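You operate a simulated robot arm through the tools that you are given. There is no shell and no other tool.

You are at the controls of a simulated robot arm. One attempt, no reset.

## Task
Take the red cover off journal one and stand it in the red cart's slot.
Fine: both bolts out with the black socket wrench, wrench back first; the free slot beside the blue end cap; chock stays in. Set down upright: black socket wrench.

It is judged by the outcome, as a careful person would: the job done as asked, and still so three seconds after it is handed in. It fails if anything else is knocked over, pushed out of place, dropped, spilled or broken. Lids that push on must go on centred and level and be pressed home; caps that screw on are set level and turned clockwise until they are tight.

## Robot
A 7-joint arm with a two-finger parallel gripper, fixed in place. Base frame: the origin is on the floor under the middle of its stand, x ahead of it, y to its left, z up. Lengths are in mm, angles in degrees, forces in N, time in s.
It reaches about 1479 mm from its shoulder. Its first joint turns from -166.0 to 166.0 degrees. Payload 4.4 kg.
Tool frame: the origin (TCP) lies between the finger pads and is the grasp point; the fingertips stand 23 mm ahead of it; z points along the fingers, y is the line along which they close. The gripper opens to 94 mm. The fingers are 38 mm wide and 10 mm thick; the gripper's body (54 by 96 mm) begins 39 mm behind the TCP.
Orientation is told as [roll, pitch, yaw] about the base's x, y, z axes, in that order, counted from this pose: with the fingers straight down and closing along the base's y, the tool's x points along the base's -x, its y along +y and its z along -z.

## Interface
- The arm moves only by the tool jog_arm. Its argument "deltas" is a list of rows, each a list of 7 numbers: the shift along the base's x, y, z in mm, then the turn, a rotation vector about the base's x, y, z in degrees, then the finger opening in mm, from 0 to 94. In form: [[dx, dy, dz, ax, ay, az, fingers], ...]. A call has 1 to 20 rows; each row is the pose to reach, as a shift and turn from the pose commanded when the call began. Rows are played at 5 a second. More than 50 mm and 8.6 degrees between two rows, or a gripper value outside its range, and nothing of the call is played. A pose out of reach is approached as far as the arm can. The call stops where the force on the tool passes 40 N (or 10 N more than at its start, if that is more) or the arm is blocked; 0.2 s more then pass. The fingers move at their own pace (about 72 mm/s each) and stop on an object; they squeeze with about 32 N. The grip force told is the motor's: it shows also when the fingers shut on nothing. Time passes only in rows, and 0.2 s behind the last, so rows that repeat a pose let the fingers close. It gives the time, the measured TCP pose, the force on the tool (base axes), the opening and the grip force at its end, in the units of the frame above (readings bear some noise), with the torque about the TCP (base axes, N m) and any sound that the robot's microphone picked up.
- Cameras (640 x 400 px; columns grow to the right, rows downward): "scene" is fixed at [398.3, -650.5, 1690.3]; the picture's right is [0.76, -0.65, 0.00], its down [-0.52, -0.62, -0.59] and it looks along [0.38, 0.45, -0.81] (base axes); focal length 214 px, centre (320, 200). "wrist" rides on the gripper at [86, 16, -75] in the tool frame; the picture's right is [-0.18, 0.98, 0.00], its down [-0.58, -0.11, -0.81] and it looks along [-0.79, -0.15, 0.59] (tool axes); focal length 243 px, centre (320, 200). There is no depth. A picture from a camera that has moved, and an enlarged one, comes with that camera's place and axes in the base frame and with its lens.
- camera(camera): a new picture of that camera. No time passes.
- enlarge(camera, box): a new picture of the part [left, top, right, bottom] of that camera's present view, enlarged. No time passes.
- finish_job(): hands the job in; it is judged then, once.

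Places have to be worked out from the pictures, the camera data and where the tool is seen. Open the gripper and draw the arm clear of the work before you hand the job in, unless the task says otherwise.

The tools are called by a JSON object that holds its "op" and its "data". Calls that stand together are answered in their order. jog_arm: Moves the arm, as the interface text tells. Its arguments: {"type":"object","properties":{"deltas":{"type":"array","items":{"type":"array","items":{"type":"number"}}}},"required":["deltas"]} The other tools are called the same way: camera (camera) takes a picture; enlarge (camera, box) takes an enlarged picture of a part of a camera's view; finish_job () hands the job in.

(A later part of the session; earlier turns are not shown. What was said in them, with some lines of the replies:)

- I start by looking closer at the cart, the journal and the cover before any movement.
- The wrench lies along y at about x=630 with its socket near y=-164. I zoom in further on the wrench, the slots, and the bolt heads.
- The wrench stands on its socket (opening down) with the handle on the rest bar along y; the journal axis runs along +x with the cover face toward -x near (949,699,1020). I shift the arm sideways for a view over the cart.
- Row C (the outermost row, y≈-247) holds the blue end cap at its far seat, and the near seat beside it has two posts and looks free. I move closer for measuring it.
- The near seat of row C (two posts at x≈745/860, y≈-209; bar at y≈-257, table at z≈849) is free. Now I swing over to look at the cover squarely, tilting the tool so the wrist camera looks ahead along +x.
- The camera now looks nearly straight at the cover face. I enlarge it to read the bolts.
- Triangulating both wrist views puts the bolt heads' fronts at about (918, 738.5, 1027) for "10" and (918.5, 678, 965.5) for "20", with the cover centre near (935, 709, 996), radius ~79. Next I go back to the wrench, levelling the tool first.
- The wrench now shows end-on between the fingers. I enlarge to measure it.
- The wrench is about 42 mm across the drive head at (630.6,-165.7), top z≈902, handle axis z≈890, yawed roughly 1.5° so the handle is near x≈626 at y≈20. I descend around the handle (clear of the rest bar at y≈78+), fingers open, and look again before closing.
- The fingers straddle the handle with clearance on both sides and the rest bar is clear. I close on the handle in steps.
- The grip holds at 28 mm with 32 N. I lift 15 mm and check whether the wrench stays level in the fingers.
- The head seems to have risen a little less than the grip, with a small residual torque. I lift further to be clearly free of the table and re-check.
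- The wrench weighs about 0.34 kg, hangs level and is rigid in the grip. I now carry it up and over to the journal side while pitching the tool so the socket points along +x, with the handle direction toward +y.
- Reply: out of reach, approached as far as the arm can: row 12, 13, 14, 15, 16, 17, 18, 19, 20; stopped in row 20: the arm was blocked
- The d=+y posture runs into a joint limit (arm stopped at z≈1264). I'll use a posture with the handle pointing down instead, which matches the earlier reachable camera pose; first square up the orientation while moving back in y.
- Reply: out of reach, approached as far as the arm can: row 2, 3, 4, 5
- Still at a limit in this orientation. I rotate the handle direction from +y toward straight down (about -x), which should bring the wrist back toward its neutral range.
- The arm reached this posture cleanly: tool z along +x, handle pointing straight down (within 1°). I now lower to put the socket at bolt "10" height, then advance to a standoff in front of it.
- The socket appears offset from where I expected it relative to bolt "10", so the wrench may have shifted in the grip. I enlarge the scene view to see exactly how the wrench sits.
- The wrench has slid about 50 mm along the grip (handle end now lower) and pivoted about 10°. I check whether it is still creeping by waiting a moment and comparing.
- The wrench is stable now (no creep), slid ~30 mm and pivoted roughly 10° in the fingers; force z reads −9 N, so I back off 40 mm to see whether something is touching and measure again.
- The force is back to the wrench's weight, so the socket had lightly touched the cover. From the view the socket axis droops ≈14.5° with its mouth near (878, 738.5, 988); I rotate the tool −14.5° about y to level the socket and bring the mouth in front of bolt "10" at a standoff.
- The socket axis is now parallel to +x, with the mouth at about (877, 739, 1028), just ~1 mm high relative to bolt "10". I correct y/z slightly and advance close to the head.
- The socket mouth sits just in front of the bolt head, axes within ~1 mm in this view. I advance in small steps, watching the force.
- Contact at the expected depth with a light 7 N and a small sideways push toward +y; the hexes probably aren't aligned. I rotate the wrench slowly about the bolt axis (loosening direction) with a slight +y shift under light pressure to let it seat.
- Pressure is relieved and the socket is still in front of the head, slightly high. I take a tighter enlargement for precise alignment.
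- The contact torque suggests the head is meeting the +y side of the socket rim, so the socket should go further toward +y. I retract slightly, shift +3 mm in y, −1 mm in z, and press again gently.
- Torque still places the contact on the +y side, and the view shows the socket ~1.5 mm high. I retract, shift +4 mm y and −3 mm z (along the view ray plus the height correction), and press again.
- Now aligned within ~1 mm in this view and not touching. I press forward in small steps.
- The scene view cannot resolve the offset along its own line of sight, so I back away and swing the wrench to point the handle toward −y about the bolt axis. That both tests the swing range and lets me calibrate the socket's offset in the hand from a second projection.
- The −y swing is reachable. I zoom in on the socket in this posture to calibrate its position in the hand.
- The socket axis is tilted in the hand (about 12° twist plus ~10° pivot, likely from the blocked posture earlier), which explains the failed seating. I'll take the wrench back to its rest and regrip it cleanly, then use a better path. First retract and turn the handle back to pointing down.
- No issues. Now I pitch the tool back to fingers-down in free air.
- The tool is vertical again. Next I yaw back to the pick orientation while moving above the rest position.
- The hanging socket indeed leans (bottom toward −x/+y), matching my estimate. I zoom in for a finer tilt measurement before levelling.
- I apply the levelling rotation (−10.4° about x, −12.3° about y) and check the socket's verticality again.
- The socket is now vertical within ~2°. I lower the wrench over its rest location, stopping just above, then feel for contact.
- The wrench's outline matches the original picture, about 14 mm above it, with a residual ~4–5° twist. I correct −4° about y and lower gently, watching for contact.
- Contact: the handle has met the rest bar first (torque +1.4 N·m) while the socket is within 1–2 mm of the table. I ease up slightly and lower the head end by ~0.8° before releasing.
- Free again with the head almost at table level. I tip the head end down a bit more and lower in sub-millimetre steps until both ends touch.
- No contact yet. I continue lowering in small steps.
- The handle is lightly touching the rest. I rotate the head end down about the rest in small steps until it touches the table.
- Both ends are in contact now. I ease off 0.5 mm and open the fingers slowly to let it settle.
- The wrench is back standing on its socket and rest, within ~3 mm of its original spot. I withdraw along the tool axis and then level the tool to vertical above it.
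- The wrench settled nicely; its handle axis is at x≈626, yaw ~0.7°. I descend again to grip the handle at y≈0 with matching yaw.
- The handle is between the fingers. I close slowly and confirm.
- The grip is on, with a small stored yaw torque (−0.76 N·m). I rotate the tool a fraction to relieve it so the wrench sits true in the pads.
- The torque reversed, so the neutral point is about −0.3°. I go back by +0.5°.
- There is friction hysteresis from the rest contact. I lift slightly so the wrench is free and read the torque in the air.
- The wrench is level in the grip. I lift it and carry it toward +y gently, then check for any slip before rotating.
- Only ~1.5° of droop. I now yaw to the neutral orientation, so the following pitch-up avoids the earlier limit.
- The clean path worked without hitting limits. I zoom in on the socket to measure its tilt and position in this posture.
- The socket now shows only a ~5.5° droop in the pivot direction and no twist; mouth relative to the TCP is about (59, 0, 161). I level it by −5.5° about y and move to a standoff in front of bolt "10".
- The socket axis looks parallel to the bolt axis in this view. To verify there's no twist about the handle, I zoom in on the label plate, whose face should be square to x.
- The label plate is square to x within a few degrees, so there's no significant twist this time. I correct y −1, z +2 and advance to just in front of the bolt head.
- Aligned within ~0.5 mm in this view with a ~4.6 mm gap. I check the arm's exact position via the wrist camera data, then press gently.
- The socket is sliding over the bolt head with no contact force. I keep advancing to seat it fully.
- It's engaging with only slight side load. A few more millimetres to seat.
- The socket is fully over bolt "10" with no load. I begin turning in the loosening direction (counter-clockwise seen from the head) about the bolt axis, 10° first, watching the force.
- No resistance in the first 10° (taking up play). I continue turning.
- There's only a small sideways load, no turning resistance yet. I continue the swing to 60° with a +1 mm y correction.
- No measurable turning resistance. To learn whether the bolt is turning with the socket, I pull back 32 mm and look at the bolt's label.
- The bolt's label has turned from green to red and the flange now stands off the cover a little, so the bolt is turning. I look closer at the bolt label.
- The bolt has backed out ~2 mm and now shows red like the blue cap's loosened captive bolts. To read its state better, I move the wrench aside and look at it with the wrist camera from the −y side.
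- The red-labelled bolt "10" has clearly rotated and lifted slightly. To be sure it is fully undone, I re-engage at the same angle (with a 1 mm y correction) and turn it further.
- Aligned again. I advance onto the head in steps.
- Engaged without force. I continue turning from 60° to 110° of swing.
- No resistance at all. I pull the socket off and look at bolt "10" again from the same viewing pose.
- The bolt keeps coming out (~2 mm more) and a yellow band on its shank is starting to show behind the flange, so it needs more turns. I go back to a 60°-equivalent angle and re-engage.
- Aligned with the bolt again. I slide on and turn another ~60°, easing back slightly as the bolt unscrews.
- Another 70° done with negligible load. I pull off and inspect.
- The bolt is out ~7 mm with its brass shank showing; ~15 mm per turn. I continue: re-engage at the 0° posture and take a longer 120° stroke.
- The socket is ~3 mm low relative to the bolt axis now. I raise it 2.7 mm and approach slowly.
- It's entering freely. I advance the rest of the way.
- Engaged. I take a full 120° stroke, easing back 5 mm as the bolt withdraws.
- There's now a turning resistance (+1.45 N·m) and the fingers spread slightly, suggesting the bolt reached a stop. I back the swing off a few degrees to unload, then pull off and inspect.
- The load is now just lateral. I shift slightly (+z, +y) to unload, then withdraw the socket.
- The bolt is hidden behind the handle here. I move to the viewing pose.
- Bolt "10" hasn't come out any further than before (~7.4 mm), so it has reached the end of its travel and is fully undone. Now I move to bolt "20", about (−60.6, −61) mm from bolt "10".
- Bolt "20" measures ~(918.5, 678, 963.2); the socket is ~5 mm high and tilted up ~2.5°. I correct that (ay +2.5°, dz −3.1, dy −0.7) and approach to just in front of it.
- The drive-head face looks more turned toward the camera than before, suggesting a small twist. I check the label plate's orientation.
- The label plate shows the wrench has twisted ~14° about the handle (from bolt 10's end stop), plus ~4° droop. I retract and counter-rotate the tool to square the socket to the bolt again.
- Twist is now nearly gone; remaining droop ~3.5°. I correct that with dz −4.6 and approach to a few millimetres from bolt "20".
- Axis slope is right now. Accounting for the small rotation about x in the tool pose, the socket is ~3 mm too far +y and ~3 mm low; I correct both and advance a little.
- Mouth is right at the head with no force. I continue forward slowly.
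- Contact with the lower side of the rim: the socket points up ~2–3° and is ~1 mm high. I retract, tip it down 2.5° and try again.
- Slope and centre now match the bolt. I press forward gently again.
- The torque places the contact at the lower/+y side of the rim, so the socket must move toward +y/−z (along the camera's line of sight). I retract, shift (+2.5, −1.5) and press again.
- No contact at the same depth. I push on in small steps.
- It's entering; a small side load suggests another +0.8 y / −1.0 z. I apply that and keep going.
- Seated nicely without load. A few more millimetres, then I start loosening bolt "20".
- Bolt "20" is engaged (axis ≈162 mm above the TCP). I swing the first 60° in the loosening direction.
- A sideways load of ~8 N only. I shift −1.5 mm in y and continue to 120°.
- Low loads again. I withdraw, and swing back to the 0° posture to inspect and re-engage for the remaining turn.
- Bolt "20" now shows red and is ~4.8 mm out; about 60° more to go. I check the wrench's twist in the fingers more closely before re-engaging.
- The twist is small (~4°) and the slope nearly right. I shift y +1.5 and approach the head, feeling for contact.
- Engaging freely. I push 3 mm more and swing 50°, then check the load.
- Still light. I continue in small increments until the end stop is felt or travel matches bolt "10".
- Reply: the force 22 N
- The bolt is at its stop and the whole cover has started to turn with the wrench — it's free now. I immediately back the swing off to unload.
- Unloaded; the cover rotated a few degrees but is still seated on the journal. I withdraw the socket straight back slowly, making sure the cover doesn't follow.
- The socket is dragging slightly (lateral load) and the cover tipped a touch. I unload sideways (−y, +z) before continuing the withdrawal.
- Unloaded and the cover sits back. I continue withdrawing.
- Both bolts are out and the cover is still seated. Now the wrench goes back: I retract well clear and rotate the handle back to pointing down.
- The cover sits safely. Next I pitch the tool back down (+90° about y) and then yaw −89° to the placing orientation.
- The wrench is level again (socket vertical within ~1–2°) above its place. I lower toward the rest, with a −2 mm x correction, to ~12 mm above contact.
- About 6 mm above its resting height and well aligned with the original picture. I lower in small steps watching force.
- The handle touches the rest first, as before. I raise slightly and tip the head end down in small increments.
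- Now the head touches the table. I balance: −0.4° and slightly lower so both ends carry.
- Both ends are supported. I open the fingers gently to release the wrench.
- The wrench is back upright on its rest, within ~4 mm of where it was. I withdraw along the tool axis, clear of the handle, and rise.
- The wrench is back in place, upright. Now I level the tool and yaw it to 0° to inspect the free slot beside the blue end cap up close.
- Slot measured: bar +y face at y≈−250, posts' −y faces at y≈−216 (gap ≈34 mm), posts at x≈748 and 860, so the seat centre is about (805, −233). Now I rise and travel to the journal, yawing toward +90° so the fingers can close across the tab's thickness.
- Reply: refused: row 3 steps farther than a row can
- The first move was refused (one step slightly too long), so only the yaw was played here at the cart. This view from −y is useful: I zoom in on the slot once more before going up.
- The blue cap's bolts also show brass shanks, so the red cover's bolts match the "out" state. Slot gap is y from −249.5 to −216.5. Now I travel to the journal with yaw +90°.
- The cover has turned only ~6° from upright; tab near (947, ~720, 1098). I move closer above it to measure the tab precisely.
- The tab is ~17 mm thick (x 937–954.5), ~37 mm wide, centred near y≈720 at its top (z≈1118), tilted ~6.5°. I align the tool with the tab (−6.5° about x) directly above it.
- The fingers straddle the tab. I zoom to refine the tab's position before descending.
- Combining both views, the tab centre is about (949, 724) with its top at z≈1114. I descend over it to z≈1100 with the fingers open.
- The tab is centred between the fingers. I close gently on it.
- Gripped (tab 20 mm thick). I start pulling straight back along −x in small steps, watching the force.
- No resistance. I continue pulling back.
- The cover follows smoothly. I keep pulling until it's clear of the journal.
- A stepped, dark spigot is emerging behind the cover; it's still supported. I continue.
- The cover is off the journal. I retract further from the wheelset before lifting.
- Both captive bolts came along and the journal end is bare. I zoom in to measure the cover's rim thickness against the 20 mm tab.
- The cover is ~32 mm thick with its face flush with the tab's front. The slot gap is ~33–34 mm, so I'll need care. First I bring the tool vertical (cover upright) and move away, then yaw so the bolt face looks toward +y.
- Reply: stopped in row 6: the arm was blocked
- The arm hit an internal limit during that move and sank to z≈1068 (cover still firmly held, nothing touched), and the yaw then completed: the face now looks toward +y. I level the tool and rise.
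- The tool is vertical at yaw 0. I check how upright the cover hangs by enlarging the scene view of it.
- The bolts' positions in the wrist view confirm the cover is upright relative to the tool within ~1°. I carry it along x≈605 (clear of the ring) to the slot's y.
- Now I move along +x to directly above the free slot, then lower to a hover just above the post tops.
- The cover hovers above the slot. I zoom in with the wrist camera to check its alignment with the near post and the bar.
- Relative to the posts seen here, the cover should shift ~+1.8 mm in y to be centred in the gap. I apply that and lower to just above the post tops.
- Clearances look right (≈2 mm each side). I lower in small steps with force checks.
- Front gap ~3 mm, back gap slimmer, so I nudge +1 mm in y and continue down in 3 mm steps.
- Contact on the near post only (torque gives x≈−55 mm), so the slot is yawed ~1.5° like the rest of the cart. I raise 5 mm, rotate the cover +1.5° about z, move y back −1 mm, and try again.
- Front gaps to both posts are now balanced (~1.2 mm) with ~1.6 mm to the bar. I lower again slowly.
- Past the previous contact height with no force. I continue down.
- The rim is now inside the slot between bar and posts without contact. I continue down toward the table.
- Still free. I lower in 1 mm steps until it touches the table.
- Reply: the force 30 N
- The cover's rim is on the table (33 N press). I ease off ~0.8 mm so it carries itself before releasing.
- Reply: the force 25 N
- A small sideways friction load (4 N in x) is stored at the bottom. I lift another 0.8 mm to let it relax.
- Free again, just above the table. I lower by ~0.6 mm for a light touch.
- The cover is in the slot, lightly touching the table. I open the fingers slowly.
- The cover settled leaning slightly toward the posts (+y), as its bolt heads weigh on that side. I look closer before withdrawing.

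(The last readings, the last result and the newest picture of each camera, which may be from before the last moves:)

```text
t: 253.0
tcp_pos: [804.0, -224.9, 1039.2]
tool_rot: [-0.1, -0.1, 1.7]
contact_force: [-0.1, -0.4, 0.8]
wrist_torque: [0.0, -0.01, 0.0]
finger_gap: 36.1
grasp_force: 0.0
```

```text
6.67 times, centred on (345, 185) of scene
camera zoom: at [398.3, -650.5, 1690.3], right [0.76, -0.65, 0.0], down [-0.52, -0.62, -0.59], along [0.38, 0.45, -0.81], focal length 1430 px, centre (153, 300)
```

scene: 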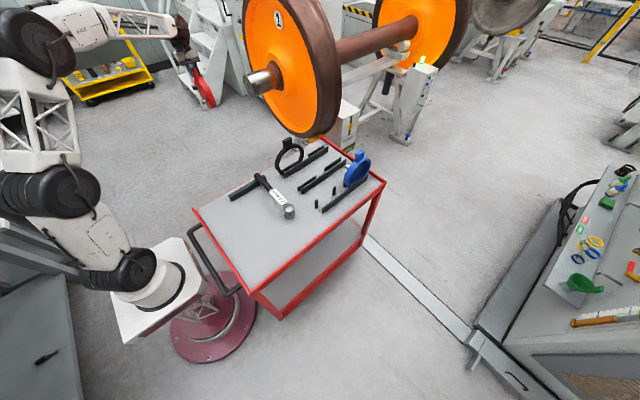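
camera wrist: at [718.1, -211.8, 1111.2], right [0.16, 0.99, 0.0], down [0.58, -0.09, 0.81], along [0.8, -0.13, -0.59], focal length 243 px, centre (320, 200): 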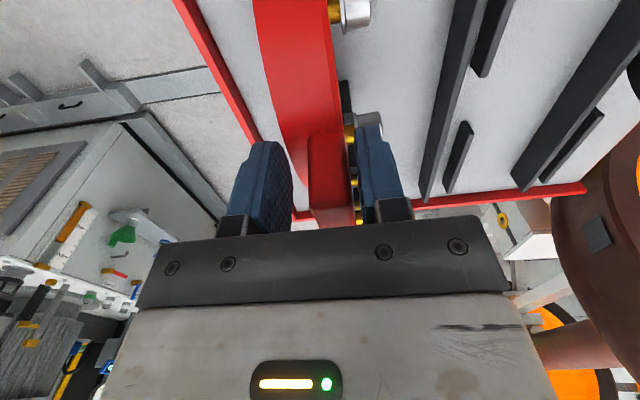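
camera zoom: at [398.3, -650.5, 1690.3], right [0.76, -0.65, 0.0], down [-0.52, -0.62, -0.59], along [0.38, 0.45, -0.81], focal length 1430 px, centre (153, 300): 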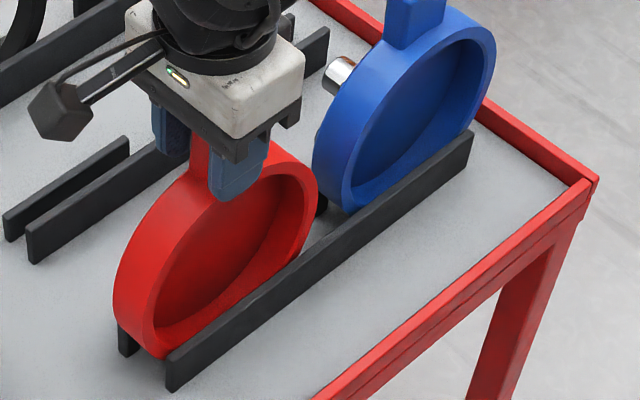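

The cover stands in the slot; its base shifted a few millimetres in +x on release. I open the fingers a bit further without moving, to see that it stays put.

{"op": "jog_arm", "data": {"deltas": [[0, 0, 0, 0, 0, 0, 42], [0, 0, 0, 0, 0, 0, 50], [0, 0, 0, 0, 0, 0, 60], [0, 0, 0, 0, 0, 0, 60], [0, 0, 0, 0, 0, 0, 60], [0, 0, 0, 0, 0, 0, 60]]}}

{"op": "enlarge", "data": {"camera": "wrist", "box": [230, 0, 420, 235]}}

{"op": "enlarge", "data": {"camera": "scene", "box": [320, 155, 370, 215]}}

```text
t: 254.4
tcp_pos: [804.5, -225.1, 1038.0]
tool_rot: [-0.1, -0.1, 1.7]
contact_force: [-0.9, 0.2, 0.9]
wrist_torque: [0.02, -0.04, -0.03]
finger_gap: 60.0
grasp_force: 0.0
```

```text
1.70 times, centred on (325, 118) of wrist
camera zoom: at [718.1, -211.8, 1111.2], right [0.16, 0.99, 0.0], down [0.58, -0.09, 0.81], along [0.8, -0.13, -0.59], focal length 413 px, centre (312, 340)
```

zoom: 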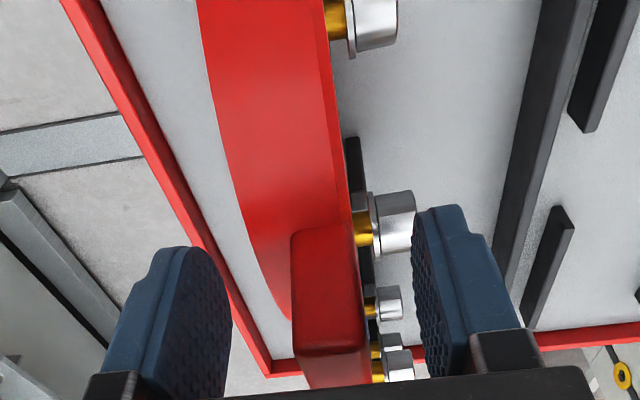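

```text
6.67 times, centred on (345, 185) of scene
camera zoom: at [398.3, -650.5, 1690.3], right [0.76, -0.65, 0.0], down [-0.52, -0.62, -0.59], along [0.38, 0.45, -0.81], focal length 1430 px, centre (153, 300)
```

zoom: 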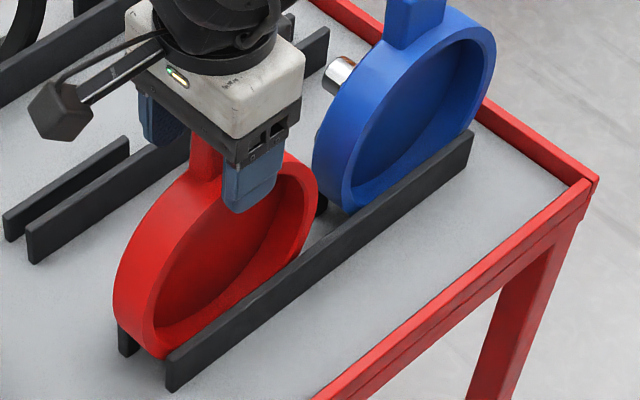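

The cover stands on its own, not touching the fingers. I raise the gripper straight up.

{"op": "jog_arm", "data": {"deltas": [[0, 0, 10, 0, 0, 0, 60], [0, 0, 25, 0, 0, 0, 60], [0, 0, 45, 0, 0, 0, 60], [0, 0, 75, 0, 0, 0, 60], [0, 0, 110, 0, 0, 0, 60], [0, 0, 150, 0, 0, 0, 60], [-30, 0, 180, 0, 0, 0, 60], [-60, 0, 200, 0, 0, 0, 60], [-60, 0, 200, 0, 0, 0, 60]]}}

{"op": "enlarge", "data": {"camera": "scene", "box": [315, 135, 395, 215]}}

{"op": "camera", "data": {"camera": "wrist"}}

```text
t: 256.4
tcp_pos: [746.1, -225.1, 1237.3]
tool_rot: [-0.1, -0.1, 1.7]
contact_force: [-0.4, -0.2, -0.2]
wrist_torque: [0.03, -0.01, 0.02]
finger_gap: 60.1
grasp_force: 0.0
```

```text
5.00 times, centred on (355, 175) of scene
camera zoom: at [398.3, -650.5, 1690.3], right [0.76, -0.65, 0.0], down [-0.52, -0.62, -0.59], along [0.38, 0.45, -0.81], focal length 1072 px, centre (145, 325)
```

zoom: 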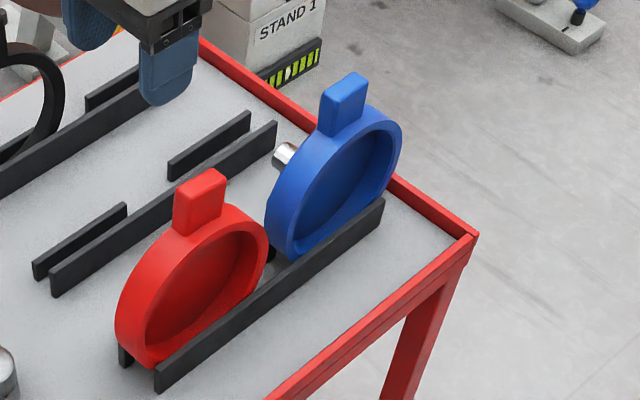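

```text
taken
camera wrist: at [659.6, -212.2, 1310.6], right [0.16, 0.99, 0.0], down [0.58, -0.09, 0.81], along [0.8, -0.13, -0.59], focal length 243 px, centre (320, 200)
```

wrist: 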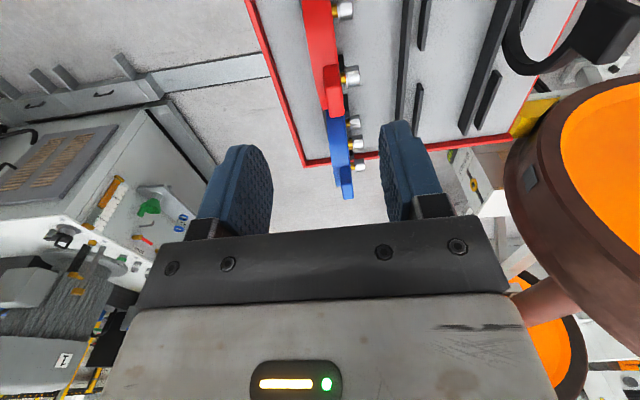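

The red cover stands upright in the slot beside the blue cap. I check the gap to the blue cap and that everything else is in place.

{"op": "enlarge", "data": {"camera": "wrist", "box": [270, 0, 400, 210]}}

{"op": "enlarge", "data": {"camera": "scene", "box": [330, 145, 375, 205]}}

{"op": "camera", "data": {"camera": "scene"}}

```text
1.90 times, centred on (335, 105) of wrist
camera zoom: at [659.6, -212.2, 1310.6], right [0.16, 0.99, 0.0], down [0.58, -0.09, 0.81], along [0.8, -0.13, -0.59], focal length 462 px, centre (291, 381)
```

zoom: 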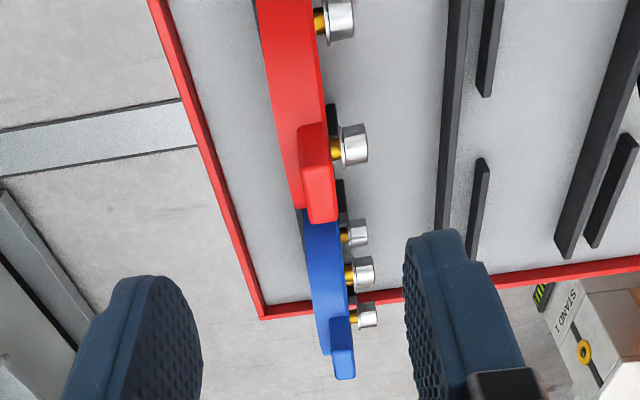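

```text
6.67 times, centred on (352, 175) of scene
camera zoom: at [398.3, -650.5, 1690.3], right [0.76, -0.65, 0.0], down [-0.52, -0.62, -0.59], along [0.38, 0.45, -0.81], focal length 1430 px, centre (103, 367)
```

zoom: 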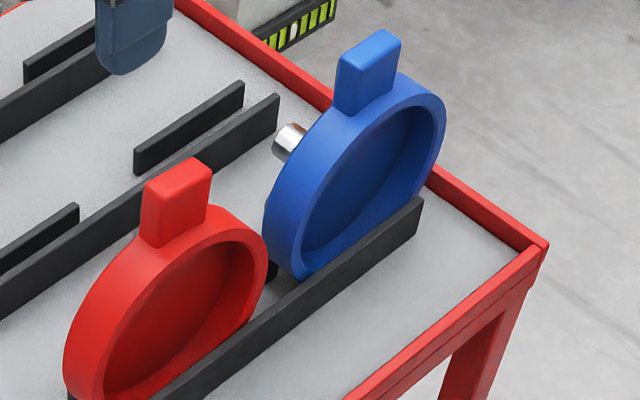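

```text
taken
```

scene: 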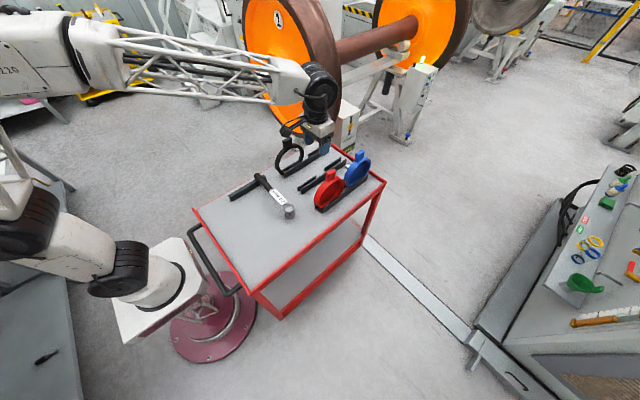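

There's ~28 mm between red and blue, the wrench is in place, and nothing else is disturbed. I withdraw the arm up and away to near its starting pose with the gripper open.

{"op": "jog_arm", "data": {"deltas": [[-20, 0, 30, 0, 0, 0, 70], [-45, 10, 60, 0, 0, -0.5, 80], [-70, 35, 85, 0, 0, -1, 94], [-95, 70, 100, 0, 0, -1.5, 94], [-120, 110, 105, 0, 0, -1.5, 94], [-145, 150, 105, 0, 0, -1.5, 94], [-165, 195, 105, 0, 0, -1.5, 94], [-180, 240, 105, 0, 0, -1.5, 94], [-190, 285, 105, 0, 0, -1.5, 94], [-195, 330, 105, 0, 0, -1.5, 94], [-195, 375, 105, 0, 0, -1.5, 94], [-195, 420, 105, 0, 0, -1.5, 94], [-195, 460, 105, 0, 0, -1.5, 94], [-195, 485, 105, 0, 0, -1.5, 94], [-195, 485, 105, 0, 0, -1.5, 94], [-195, 485, 105, 0, 0, -1.5, 94], [-195, 485, 105, 0, 0, -1.5, 94]]}}

{"op": "camera", "data": {"camera": "scene"}}

{"op": "enlarge", "data": {"camera": "scene", "box": [330, 145, 375, 205]}}

{"op": "enlarge", "data": {"camera": "scene", "box": [190, 120, 400, 260]}}

{"op": "enlarge", "data": {"camera": "wrist", "box": [90, 0, 330, 190]}}

```text
t: 260.0
tcp_pos: [549.4, 260.5, 1342.5]
tool_rot: [-0.2, 0.0, 0.1]
contact_force: [0.2, -0.4, -0.1]
wrist_torque: [0.0, -0.02, -0.02]
finger_gap: 94.1
grasp_force: 0.1
```

```text
taken
```

scene: 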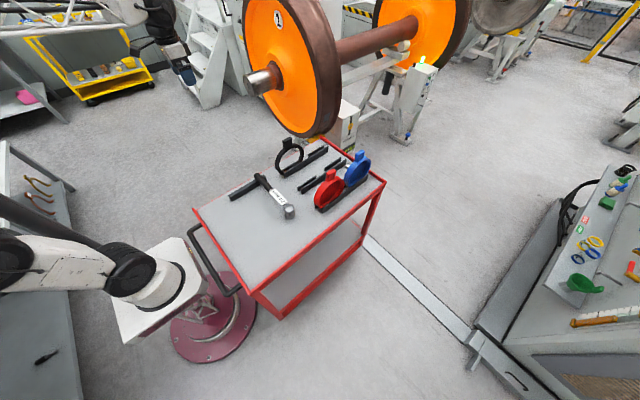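

```text
6.67 times, centred on (352, 175) of scene
camera zoom: at [398.3, -650.5, 1690.3], right [0.76, -0.65, 0.0], down [-0.52, -0.62, -0.59], along [0.38, 0.45, -0.81], focal length 1430 px, centre (103, 367)
```

zoom: 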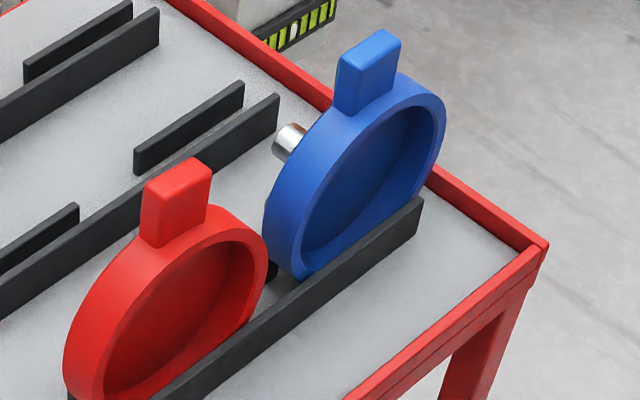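

```text
2.86 times, centred on (295, 190) of scene
camera zoom: at [398.3, -650.5, 1690.3], right [0.76, -0.65, 0.0], down [-0.52, -0.62, -0.59], along [0.38, 0.45, -0.81], focal length 613 px, centre (391, 229)
```

zoom: 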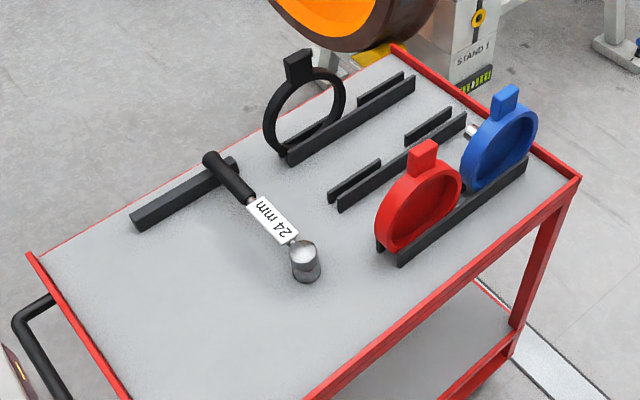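

```text
2.11 times, centred on (210, 95) of wrist
camera zoom: at [463.9, 275.5, 1416.2], right [0.18, 0.98, 0.0], down [0.58, -0.11, 0.81], along [0.79, -0.15, -0.59], focal length 511 px, centre (552, 421)
```

zoom: 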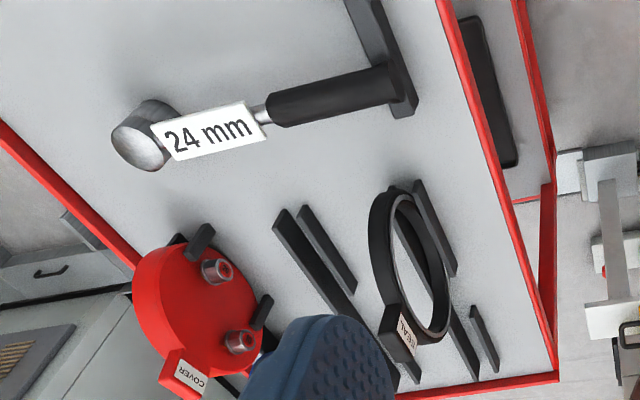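

The cover has stood still since release (unchanged over several seconds), both bolts are out and captive in it, and the wrench is back upright on its rest. The ring, the blue cap and the wheelset are where they were, and the arm is clear with the gripper open. I hand the job in.

{"op": "finish_job", "data": {}}

```text
The job is handed in.
```

The red cover is off journal one and standing tab-up in the red cart's free slot beside the blue end cap. I've handed the job in.

- **Bolts:** Both were turned out with the black socket wrench until they stopped. They stay captive in the cover, like the ones on the blue cap.
- **Wrench:** It went back before I touched the cover. It stands upright on its rest, about 4 mm from where it started. It slipped and twisted in the fingers on the first try, so I set it down once and gripped it again.
- **Cover:** It leans slightly toward the two posts, resting on them. It had not moved when I checked about 7 seconds after letting go. There is roughly 28 mm between it and the blue cap.
- **Unplanned moves:** At the end stop of the second bolt the loose cover turned about 6° on the journal. While I was carrying the cover the arm also hit a joint limit and dropped about 11 cm; nothing was touched. Earlier, carrying the wrench, it hit a limit too, and the readings showed a light contact I could not place.

I did not touch the chock. The black ring, the blue cap and the wheelset look unmoved in the final pictures. The arm is clear and the gripper is open.
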